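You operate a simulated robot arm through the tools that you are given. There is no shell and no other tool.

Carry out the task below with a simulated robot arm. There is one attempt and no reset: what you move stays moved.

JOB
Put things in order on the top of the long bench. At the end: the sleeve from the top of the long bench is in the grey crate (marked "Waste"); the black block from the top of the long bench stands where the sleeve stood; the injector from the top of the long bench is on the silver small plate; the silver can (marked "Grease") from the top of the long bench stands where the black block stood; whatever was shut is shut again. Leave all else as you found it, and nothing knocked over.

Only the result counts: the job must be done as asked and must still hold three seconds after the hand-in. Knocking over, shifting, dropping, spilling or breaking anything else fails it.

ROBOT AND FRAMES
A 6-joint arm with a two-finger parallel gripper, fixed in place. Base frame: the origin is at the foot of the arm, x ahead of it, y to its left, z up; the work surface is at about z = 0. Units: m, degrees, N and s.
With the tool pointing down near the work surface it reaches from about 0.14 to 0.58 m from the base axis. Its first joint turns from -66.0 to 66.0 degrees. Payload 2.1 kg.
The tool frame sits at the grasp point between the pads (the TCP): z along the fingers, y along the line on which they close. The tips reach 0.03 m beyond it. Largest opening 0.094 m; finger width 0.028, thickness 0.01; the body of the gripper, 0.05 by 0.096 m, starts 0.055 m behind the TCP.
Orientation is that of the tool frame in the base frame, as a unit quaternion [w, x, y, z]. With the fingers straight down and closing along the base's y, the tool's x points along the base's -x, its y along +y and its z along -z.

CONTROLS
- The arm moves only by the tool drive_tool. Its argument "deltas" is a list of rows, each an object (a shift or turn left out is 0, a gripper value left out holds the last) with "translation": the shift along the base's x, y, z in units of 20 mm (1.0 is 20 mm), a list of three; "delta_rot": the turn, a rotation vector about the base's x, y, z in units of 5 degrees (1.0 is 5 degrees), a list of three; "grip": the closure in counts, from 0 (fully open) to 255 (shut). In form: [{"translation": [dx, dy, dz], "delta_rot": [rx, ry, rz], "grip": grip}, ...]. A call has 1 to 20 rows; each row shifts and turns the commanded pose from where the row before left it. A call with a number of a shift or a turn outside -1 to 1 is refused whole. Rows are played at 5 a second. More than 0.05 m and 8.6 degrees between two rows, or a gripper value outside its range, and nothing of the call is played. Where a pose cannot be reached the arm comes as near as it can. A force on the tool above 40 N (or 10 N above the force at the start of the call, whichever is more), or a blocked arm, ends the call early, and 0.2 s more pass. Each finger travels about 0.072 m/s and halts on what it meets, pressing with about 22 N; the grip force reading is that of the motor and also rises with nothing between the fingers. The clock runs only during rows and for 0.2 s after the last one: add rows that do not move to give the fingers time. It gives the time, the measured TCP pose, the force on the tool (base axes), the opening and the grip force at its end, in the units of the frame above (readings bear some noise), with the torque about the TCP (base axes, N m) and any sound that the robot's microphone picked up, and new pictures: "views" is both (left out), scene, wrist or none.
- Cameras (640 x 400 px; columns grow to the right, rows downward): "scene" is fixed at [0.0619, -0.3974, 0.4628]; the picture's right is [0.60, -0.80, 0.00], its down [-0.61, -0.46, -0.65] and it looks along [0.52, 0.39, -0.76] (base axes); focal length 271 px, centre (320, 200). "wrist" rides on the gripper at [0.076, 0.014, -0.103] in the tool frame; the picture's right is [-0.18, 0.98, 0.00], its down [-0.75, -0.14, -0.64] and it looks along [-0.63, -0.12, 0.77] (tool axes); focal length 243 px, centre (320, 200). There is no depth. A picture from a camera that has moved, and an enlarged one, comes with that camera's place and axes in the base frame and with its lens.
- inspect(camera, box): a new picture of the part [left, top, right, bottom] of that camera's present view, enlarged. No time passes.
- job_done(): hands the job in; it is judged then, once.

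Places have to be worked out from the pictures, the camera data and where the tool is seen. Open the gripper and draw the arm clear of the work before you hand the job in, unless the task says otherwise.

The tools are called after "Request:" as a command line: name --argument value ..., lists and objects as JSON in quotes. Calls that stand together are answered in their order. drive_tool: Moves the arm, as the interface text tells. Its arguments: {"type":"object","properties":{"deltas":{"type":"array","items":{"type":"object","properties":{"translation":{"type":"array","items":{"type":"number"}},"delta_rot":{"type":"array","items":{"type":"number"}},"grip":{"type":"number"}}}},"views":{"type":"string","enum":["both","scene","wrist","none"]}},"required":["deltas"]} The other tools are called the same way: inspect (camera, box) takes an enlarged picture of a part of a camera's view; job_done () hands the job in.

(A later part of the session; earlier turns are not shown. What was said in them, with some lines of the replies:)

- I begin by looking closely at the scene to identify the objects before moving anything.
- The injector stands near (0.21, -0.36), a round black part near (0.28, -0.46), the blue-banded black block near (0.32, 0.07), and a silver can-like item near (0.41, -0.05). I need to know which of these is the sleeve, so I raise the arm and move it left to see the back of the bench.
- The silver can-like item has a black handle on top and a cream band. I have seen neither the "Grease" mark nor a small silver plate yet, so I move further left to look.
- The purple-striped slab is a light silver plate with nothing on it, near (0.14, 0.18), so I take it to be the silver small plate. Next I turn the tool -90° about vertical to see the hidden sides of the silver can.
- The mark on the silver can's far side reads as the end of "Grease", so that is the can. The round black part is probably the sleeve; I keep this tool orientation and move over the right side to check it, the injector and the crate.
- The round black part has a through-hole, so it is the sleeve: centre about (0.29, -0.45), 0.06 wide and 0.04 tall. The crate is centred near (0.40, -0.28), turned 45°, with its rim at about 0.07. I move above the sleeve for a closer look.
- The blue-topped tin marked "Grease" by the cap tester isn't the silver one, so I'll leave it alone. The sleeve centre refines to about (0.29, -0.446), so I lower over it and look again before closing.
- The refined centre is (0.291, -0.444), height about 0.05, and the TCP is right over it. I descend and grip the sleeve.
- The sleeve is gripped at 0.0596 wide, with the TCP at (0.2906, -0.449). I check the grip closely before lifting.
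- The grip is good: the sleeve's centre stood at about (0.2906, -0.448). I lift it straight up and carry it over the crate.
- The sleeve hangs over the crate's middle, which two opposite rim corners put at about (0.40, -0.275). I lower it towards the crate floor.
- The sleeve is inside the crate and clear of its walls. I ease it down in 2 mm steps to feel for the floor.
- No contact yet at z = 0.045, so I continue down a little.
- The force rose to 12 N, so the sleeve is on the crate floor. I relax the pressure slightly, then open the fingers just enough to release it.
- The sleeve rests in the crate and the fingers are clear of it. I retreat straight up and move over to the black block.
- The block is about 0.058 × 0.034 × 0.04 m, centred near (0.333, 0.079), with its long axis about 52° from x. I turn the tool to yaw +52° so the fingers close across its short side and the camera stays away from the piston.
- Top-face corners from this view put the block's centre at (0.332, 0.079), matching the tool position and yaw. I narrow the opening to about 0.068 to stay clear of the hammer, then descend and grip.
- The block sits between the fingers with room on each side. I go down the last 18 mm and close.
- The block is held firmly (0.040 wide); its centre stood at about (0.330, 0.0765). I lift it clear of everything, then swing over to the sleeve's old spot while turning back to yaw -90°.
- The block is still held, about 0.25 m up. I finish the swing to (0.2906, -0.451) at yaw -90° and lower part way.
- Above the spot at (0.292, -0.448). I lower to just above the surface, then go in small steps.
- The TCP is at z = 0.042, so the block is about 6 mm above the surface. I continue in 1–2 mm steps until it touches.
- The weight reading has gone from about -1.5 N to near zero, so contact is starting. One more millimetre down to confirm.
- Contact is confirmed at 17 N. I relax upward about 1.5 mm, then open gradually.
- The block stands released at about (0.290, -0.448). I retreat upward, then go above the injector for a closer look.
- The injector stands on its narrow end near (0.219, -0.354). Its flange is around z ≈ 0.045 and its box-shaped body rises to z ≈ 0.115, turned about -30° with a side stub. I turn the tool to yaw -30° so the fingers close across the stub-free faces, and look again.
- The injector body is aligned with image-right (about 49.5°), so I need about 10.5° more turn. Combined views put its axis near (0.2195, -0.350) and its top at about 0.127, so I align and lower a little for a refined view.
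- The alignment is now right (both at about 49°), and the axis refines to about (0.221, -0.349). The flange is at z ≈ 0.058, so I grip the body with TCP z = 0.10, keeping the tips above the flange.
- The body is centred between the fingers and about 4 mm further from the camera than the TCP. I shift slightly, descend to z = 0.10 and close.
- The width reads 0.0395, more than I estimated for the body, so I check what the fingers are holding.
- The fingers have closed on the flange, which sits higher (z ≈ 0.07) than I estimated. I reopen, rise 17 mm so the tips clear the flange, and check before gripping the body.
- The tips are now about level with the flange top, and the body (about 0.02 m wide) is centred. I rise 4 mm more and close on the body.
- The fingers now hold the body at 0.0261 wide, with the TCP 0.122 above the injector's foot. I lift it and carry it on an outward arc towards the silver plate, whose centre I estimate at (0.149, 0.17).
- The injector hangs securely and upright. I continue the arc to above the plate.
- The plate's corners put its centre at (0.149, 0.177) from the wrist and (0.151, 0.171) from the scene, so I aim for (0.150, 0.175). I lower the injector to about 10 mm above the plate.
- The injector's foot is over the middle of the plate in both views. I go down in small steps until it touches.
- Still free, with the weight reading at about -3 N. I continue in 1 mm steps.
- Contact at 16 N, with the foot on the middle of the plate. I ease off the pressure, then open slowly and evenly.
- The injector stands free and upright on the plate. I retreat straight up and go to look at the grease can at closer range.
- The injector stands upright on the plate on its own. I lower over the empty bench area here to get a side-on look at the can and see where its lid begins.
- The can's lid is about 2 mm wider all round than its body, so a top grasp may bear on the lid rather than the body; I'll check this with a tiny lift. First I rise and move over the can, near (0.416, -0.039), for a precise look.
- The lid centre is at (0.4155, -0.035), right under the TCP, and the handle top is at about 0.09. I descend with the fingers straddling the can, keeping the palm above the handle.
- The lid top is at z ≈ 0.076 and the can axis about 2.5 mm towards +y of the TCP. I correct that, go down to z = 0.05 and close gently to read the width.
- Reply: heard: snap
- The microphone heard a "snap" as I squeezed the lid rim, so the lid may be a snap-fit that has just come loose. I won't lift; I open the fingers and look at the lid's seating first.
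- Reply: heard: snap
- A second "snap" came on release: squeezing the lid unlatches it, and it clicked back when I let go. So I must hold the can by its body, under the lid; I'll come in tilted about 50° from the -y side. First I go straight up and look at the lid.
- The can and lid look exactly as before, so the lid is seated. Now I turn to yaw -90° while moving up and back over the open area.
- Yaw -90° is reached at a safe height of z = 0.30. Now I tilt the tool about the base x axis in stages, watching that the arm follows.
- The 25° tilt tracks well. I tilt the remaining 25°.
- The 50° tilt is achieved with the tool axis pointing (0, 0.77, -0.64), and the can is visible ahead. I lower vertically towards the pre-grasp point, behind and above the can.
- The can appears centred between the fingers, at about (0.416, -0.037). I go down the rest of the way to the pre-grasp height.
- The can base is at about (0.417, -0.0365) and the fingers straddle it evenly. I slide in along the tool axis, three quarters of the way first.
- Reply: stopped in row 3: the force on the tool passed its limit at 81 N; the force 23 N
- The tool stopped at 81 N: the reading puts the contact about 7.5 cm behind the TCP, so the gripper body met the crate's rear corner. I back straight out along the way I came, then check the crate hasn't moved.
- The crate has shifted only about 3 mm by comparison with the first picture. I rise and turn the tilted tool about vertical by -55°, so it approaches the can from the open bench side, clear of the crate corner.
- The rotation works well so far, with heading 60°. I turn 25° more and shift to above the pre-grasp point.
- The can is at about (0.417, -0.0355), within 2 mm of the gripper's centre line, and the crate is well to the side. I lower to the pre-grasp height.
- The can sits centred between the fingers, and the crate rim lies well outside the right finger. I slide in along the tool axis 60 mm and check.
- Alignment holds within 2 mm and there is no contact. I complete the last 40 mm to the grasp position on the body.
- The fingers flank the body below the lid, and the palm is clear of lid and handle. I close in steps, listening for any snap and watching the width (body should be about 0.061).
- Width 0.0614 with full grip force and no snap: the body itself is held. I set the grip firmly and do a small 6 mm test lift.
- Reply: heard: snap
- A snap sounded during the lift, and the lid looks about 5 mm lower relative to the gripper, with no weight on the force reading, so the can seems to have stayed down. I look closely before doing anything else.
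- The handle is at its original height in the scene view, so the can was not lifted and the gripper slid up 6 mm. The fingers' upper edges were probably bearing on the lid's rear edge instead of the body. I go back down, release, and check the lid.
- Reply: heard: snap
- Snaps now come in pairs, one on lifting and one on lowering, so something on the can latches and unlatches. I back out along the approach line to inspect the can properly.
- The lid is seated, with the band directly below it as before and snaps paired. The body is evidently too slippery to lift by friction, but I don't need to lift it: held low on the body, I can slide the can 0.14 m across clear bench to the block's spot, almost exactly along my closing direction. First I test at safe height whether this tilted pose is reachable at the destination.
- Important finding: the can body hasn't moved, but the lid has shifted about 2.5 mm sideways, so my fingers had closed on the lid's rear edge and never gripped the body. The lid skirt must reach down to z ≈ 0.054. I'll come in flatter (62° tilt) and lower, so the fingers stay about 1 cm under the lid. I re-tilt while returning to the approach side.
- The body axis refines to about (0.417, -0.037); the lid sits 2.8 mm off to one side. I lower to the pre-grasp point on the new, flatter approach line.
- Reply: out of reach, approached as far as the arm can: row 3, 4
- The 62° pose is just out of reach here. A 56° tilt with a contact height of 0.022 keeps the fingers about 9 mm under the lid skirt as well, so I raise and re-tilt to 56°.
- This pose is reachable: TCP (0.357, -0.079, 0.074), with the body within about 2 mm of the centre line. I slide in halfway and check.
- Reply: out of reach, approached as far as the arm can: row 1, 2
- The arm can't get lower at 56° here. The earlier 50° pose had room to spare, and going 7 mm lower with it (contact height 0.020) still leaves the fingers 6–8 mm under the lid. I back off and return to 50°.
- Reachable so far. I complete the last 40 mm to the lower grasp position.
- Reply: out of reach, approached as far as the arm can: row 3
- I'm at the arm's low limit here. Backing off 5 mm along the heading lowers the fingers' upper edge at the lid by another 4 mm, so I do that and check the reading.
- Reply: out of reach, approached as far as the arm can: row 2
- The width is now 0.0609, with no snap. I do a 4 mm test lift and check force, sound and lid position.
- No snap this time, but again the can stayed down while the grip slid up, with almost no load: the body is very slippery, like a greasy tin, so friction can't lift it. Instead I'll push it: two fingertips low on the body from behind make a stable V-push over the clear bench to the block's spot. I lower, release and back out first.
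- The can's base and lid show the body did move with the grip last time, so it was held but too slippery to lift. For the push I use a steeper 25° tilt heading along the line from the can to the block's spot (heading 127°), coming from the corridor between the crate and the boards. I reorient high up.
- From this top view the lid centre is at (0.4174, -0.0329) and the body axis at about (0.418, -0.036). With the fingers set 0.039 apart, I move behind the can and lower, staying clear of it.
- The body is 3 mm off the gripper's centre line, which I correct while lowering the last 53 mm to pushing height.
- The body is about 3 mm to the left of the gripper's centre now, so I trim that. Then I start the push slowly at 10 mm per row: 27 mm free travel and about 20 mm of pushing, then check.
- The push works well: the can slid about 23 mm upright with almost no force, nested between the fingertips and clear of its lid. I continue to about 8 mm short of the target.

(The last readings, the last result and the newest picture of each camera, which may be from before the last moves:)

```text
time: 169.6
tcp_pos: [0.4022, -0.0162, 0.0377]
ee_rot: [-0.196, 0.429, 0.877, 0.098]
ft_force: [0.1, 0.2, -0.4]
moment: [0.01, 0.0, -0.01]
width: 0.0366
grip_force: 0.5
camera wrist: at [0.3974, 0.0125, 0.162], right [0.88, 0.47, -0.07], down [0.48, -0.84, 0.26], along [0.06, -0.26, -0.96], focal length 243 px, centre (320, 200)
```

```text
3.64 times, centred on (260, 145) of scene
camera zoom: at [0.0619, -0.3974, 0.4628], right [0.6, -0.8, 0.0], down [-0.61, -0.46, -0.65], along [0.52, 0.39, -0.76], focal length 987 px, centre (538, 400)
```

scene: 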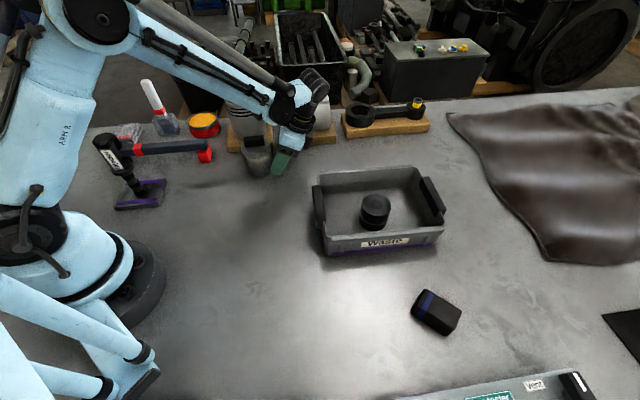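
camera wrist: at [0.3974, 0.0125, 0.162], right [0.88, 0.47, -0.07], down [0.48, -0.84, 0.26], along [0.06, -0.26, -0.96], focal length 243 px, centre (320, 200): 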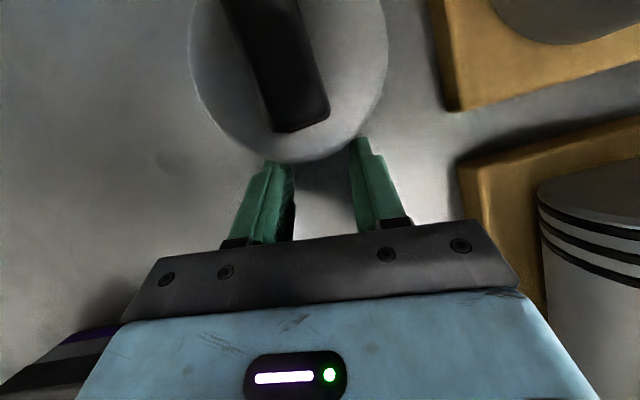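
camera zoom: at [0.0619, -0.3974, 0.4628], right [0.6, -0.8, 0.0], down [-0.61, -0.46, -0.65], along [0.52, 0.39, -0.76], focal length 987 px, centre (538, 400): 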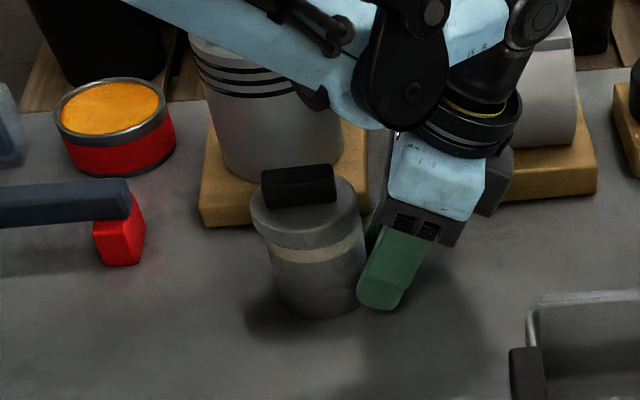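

Still stable. I continue 60 mm to just short of the target and check clearance to the hammer and board.

Request:
drive_tool --deltas '[{"translation": [-0.311, 0.392, 0]}, {"translation": [-0.311, 0.392, 0]}, {"translation": [-0.311, 0.392, 0]}, {"translation": [-0.311, 0.392, 0]}, {"translation": [-0.311, 0.392, 0]}, {"translation": [-0.311, 0.392, 0]}, {"translation": [0, 0, 0]}]'

Request:
inspect --camera "scene" --box '[170, 100, 290, 210]'

Request:
inspect --camera "wrist" --box '[200, 0, 420, 180]'

```text
time: 171.2
tcp_pos: [0.3636, 0.0299, 0.0382]
ee_rot: [-0.197, 0.428, 0.876, 0.099]
ft_force: [-0.3, -1.4, 0.6]
moment: [-0.03, 0.02, 0.05]
width: 0.0363
grip_force: 1.2
camera wrist: at [0.3591, 0.059, 0.162], right [0.88, 0.47, -0.07], down [0.48, -0.84, 0.26], along [0.06, -0.26, -0.96], focal length 243 px, centre (320, 200)
```

scene: 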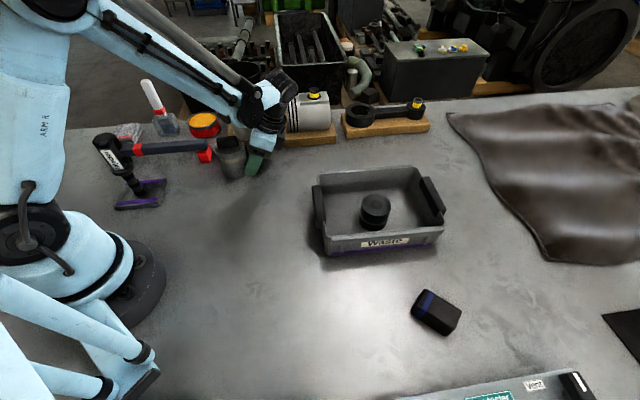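
wrist: 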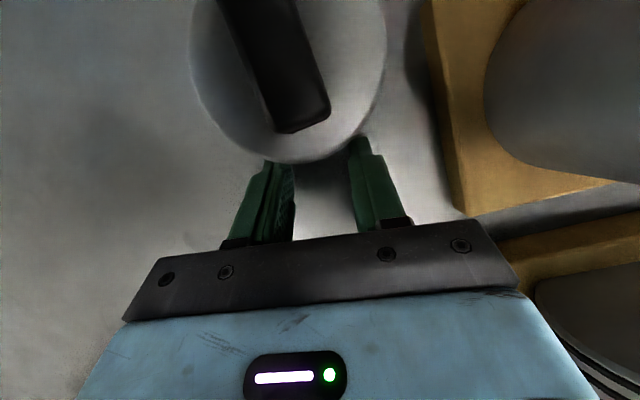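

```text
3.64 times, centred on (230, 155) of scene
camera zoom: at [0.0619, -0.3974, 0.4628], right [0.6, -0.8, 0.0], down [-0.61, -0.46, -0.65], along [0.52, 0.39, -0.76], focal length 987 px, centre (647, 364)
```

zoom: 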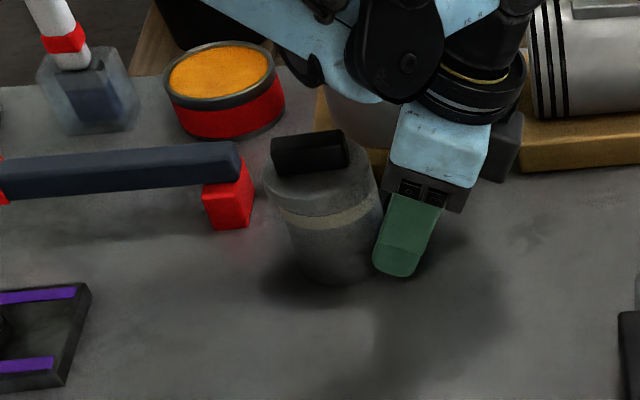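

```text
2.22 times, centred on (310, 90) of wrist
camera zoom: at [0.3591, 0.059, 0.162], right [0.88, 0.47, -0.07], down [0.48, -0.84, 0.26], along [0.06, -0.26, -0.96], focal length 539 px, centre (342, 444)
```

zoom: 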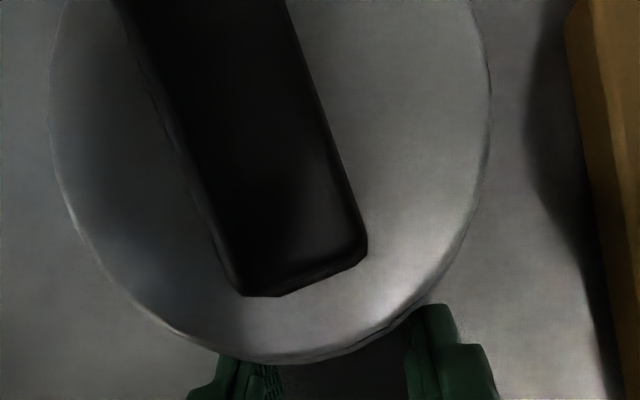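

The body is at about (0.331, 0.069); averaging the tool and scene estimates leaves roughly 7 mm to go. I make that last small push, then withdraw straight backwards, since the tips are under the lid rim.

Request:
drive_tool --deltas '[{"translation": [-0.105, 0.14, 0]}, {"translation": [-0.105, 0.14, 0]}, {"translation": [0, 0, 0]}, {"translation": [0.15, -0.2, 0]}, {"translation": [0.3, -0.4, 0]}, {"translation": [0.3, -0.4, 0]}, {"translation": [0.3, -0.4, 0]}, {"translation": [0.3, -0.4, 0]}, {"translation": [0, 0, 0]}]'

Request:
inspect --camera "scene" --box '[170, 100, 290, 210]'

Request:
inspect --camera "wrist" --box '[200, 0, 420, 180]'

```text
time: 173.2
tcp_pos: [0.3859, -0.0001, 0.0381]
ee_rot: [-0.196, 0.428, 0.877, 0.098]
ft_force: [0.2, -0.6, 0.0]
moment: [-0.02, -0.02, 0.0]
width: 0.0362
grip_force: 0.0
camera wrist: at [0.3812, 0.028, 0.1619], right [0.88, 0.47, -0.07], down [0.48, -0.84, 0.26], along [0.06, -0.26, -0.96], focal length 243 px, centre (320, 200)
```

scene: 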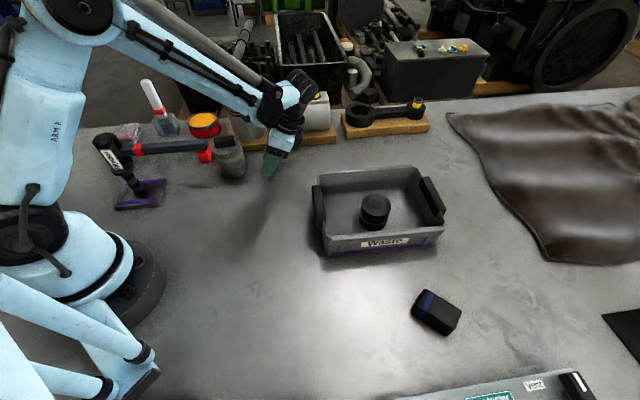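
wrist: 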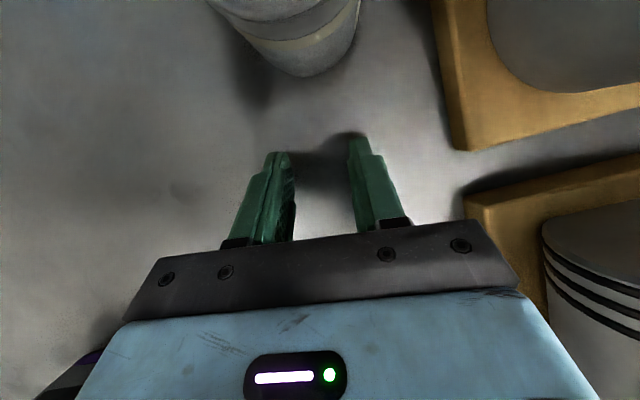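

```text
3.64 times, centred on (230, 155) of scene
camera zoom: at [0.0619, -0.3974, 0.4628], right [0.6, -0.8, 0.0], down [-0.61, -0.46, -0.65], along [0.52, 0.39, -0.76], focal length 987 px, centre (647, 364)
```

zoom: 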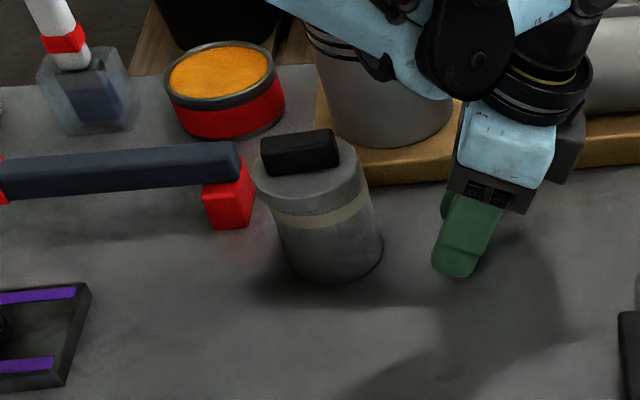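

```text
2.22 times, centred on (310, 90) of wrist
camera zoom: at [0.3812, 0.028, 0.1619], right [0.88, 0.47, -0.07], down [0.48, -0.84, 0.26], along [0.06, -0.26, -0.96], focal length 539 px, centre (342, 444)
```

zoom: 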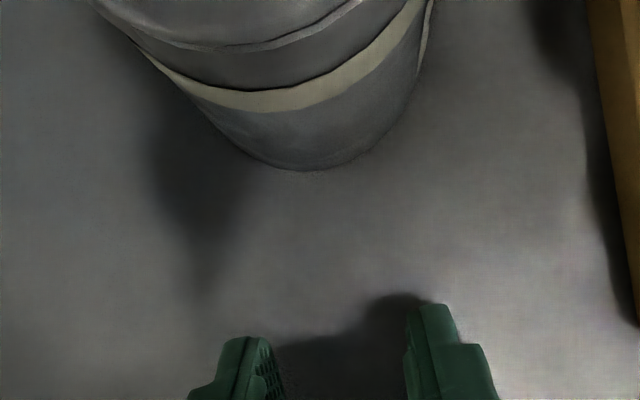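

The can stands upright at about (0.331, 0.074), within 3 mm of where the block stood, and the fingers are 4 cm clear. I rise straight up and look at everything.

Request:
drive_tool --deltas '[{"translation": [0, 0, 0.5]}, {"translation": [0, 0, 1]}, {"translation": [0, 0, 1]}, {"translation": [0, 0, 1]}, {"translation": [0, 0, 1]}, {"translation": [0, 0, 1]}, {"translation": [0, 0, 1]}, {"translation": [0, 0, 1]}, {"translation": [0, 0, 1]}, {"translation": [0, 0, 1]}, {"translation": [0, -0.5, 0.5]}, {"translation": [0, -1, 0]}, {"translation": [0, -1, 0]}, {"translation": [0, -1, 0]}, {"translation": [0, 0, 0]}]'

Request:
inspect --camera "scene" --box '[190, 110, 270, 190]'

Request:
inspect --camera "wrist" --box '[180, 0, 380, 130]'

```text
time: 176.4
tcp_pos: [0.3871, -0.0687, 0.2359]
ee_rot: [-0.196, 0.428, 0.877, 0.098]
ft_force: [-0.3, -0.1, 0.5]
moment: [-0.01, -0.02, -0.02]
width: 0.0361
grip_force: 0.1
camera wrist: at [0.3826, -0.041, 0.3617], right [0.88, 0.47, -0.07], down [0.48, -0.84, 0.26], along [0.06, -0.26, -0.96], focal length 243 px, centre (320, 200)
```

scene: 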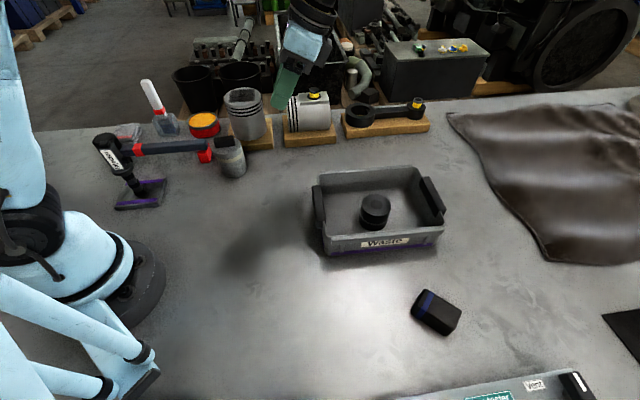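
wrist: 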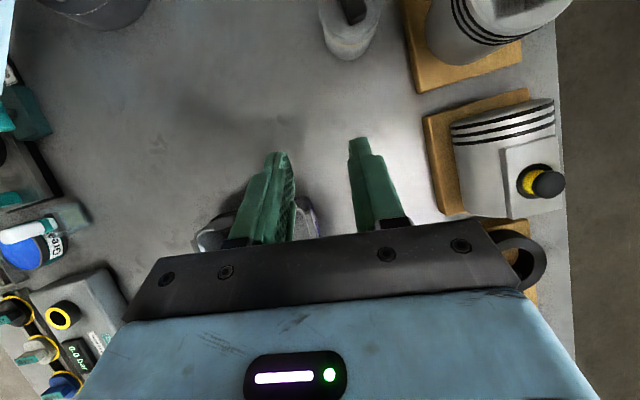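

```text
5.00 times, centred on (230, 150) of scene
camera zoom: at [0.0619, -0.3974, 0.4628], right [0.6, -0.8, 0.0], down [-0.61, -0.46, -0.65], along [0.52, 0.39, -0.76], focal length 1357 px, centre (770, 450)
```

zoom: 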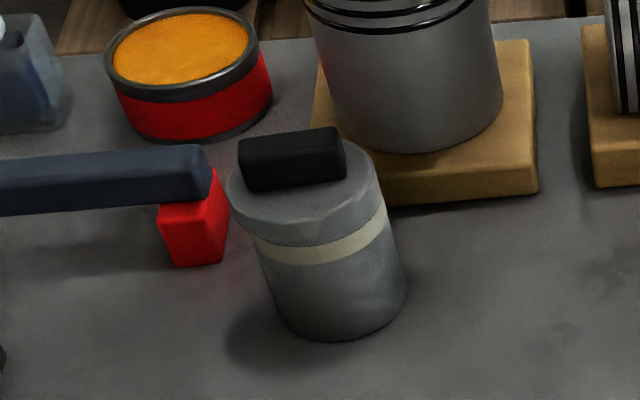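

```text
3.08 times, centred on (280, 65) of wrist
camera zoom: at [0.3826, -0.041, 0.3617], right [0.88, 0.47, -0.07], down [0.48, -0.84, 0.26], along [0.06, -0.26, -0.96], focal length 746 px, centre (443, 615)
```

zoom: 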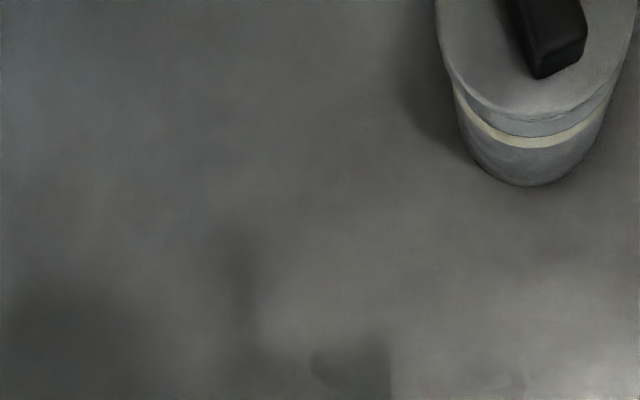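

The can stands upright with its lid level and the cream band evenly visible below it, and no further snap was heard. I level the tool and take a final close look at the can and injector.

Request:
drive_tool --deltas '[{"translation": [0, 0, 1], "delta_rot": [-0.7894, -0.614, 0]}, {"translation": [0, 0, 1], "delta_rot": [-0.7894, -0.614, 0]}, {"translation": [0, 0, 1], "delta_rot": [-0.7894, -0.614, 0]}, {"translation": [-0.5, 0, 0], "delta_rot": [-0.7894, -0.614, 0]}, {"translation": [-0.5, 0, 0], "delta_rot": [-0.7894, -0.614, 0]}, {"translation": [-0.5, 0.2, 0], "delta_rot": [0, 0, 1]}, {"translation": [-0.5, 0.5, 0], "delta_rot": [0, 0, 1]}, {"translation": [-0.5, 0.5, 0], "delta_rot": [0, 0, 1]}, {"translation": [-0.5, 0.5, 0], "delta_rot": [0, 0, 1]}, {"translation": [-0.5, 0.5, 0], "delta_rot": [0, 0, 1]}, {"translation": [-0.5, 0.5, 0], "delta_rot": [0, 0, 1]}, {"translation": [-0.5, 0.5, 0], "delta_rot": [0, 0, 1]}, {"translation": [-0.5, 0.5, 0], "delta_rot": [0, 0, 1]}, {"translation": [-0.5, 0.5, 0], "delta_rot": [0, 0, 1]}, {"translation": [-0.5, 0.5, 0], "delta_rot": [0, 0, 1]}, {"translation": [0, 0.5, 0], "delta_rot": [0, 0, 0.6]}, {"grip": 0}, {"grip": 0}]'

Request:
inspect --camera "wrist" --box '[260, 20, 460, 200]'

Request:
inspect --camera "scene" --box '[80, 90, 280, 230]'

```text
time: 180.2
tcp_pos: [0.2653, 0.0349, 0.2963]
ee_rot: [-0.003, -0.008, 1.0, 0.001]
ft_force: [-0.2, 0.2, -0.1]
moment: [0.06, 0.03, 0.01]
width: 0.0938
grip_force: 0.1
camera wrist: at [0.1905, 0.0474, 0.3983], right [0.17, 0.99, 0.0], down [0.76, -0.13, 0.64], along [0.63, -0.1, -0.77], focal length 243 px, centre (320, 200)
```

scene: 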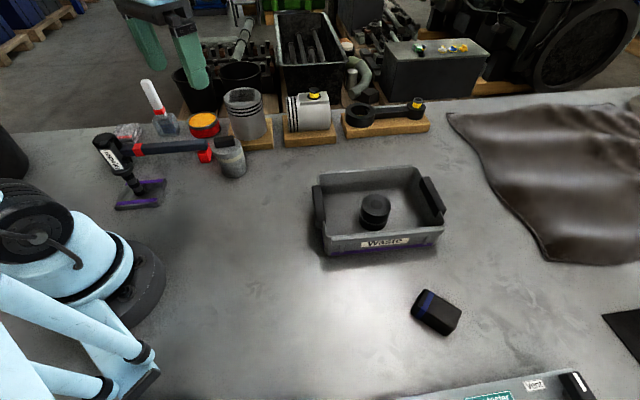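
wrist: 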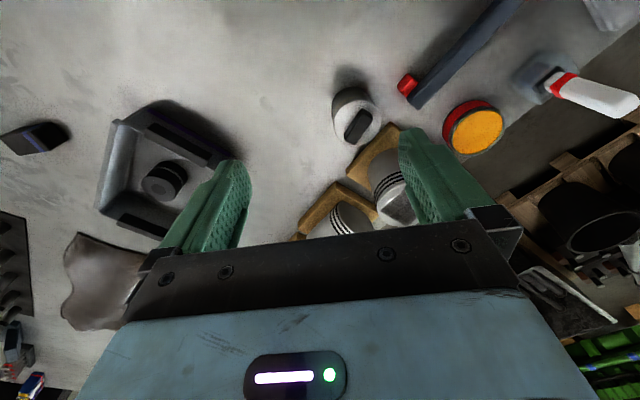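

```text
2.22 times, centred on (360, 110) of wrist
camera zoom: at [0.1905, 0.0474, 0.3983], right [0.17, 0.99, 0.0], down [0.76, -0.13, 0.64], along [0.63, -0.1, -0.77], focal length 539 px, centre (231, 400)
```

zoom: 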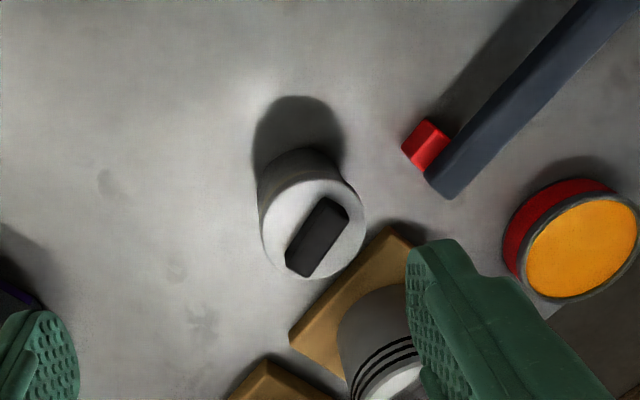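

```text
2.86 times, centred on (180, 160) of scene
camera zoom: at [0.0619, -0.3974, 0.4628], right [0.6, -0.8, 0.0], down [-0.61, -0.46, -0.65], along [0.52, 0.39, -0.76], focal length 776 px, centre (720, 314)
```

zoom: 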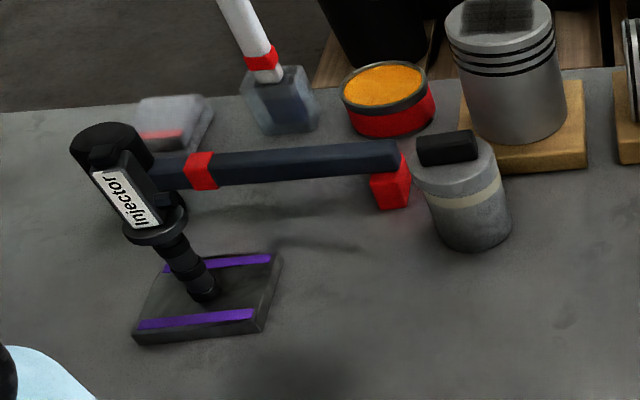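

All items are in place: the lid centre measures (0.330, 0.075), the injector stands on the plate, the block is on the sleeve's spot and the sleeve is in the crate. I draw the arm up and back with the gripper open, and take one last overview.

Request:
drive_tool --deltas '[{"translation": [0, -1, 0.5]}, {"translation": [0, -1, 0.5]}, {"translation": [0, -1, 0.5]}, {"translation": [-0.2, -1, 0]}, {"translation": [-0.2, -1, 0]}, {"translation": [-0.2, -1, 0]}, {"translation": [0, 0, 0], "grip": 0}, {"translation": [0, 0, 0]}, {"translation": [0, 0, 0]}]'

Request:
inspect --camera "scene" --box '[300, 150, 480, 350]'

Request:
inspect --camera "scene" --box '[90, 100, 250, 220]'

```text
time: 182.2
tcp_pos: [0.2534, -0.0852, 0.3258]
ee_rot: [-0.002, -0.009, 1.0, 0.002]
ft_force: [-0.2, 0.7, -0.2]
moment: [0.0, 0.03, 0.01]
width: 0.0939
grip_force: 0.1
camera wrist: at [0.1782, -0.0719, 0.4284], right [0.17, 0.99, 0.0], down [0.76, -0.13, 0.64], along [0.63, -0.1, -0.77], focal length 243 px, centre (320, 200)
```

scene: 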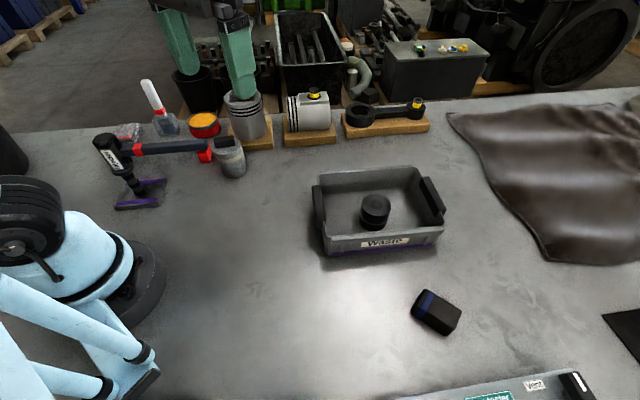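
wrist: 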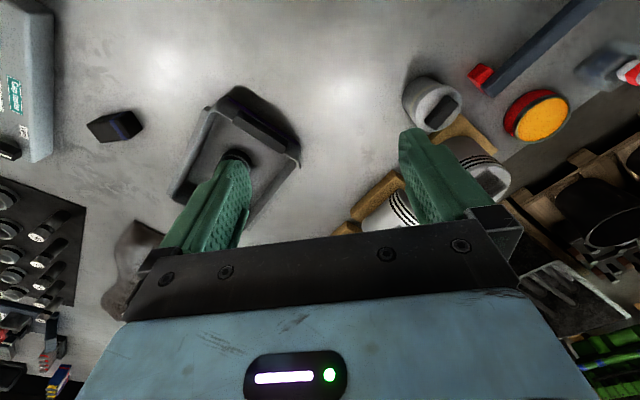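

```text
2.00 times, centred on (390, 250) of scene
camera zoom: at [0.0619, -0.3974, 0.4628], right [0.6, -0.8, 0.0], down [-0.61, -0.46, -0.65], along [0.52, 0.39, -0.76], focal length 543 px, centre (180, 100)
```

zoom: 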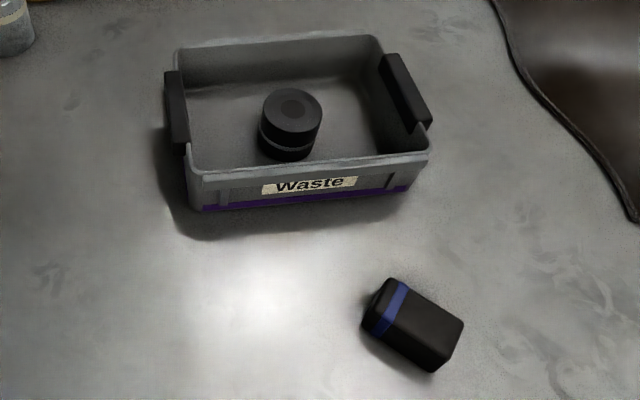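

```text
3.33 times, centred on (170, 160) of scene
camera zoom: at [0.0619, -0.3974, 0.4628], right [0.6, -0.8, 0.0], down [-0.61, -0.46, -0.65], along [0.52, 0.39, -0.76], focal length 905 px, centre (820, 333)
```

zoom: 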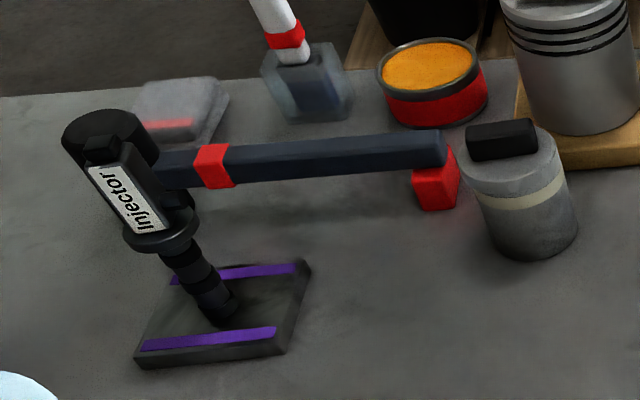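

The last overview matches the job:
- **Sleeve:** in the Waste crate.
- **Black block:** on the sleeve's old spot.
- **Injector:** upright on the silver plate.
- **Grease can:** upright on the block's old spot, with its lid on.

The gripper is open and the arm is clear, so I hand the job in.

Request:
job_done

```text
The job is handed in.
```

I've handed the job in with all four items placed; I haven't seen the judge's result.

- **Sleeve:** it sits in the grey "Waste" crate. I took the round black part with the hole to be the sleeve, since nothing else on the bench fitted better.
- **Black block:** it stands where the sleeve stood, within about 5 to 8 mm.
- **Injector:** it stands upright and unsupported near the middle of the silver plate. I took the purple-striped silver plate to be the small plate.
- **Grease can:** it stands where the block stood, within about 3 to 7 mm.

Some things did not go cleanly:

- **Grease can lid:** the lid snapped open twice while I tried to grip the can, and snapped shut again each time. It looks level and seated, but sits about 1 to 2 mm off-centre. I did not press it down to confirm.
- **Grease can move:** the body was too slippery to lift, so I pushed the can across the bench instead. It stayed upright.
- **Crate:** the gripper hit the crate's rear corner once, at about 81 N, and moved the crate about 3 mm. I left it there.

Nothing was knocked over. The gripper is open and the arm is raised clear of the work.
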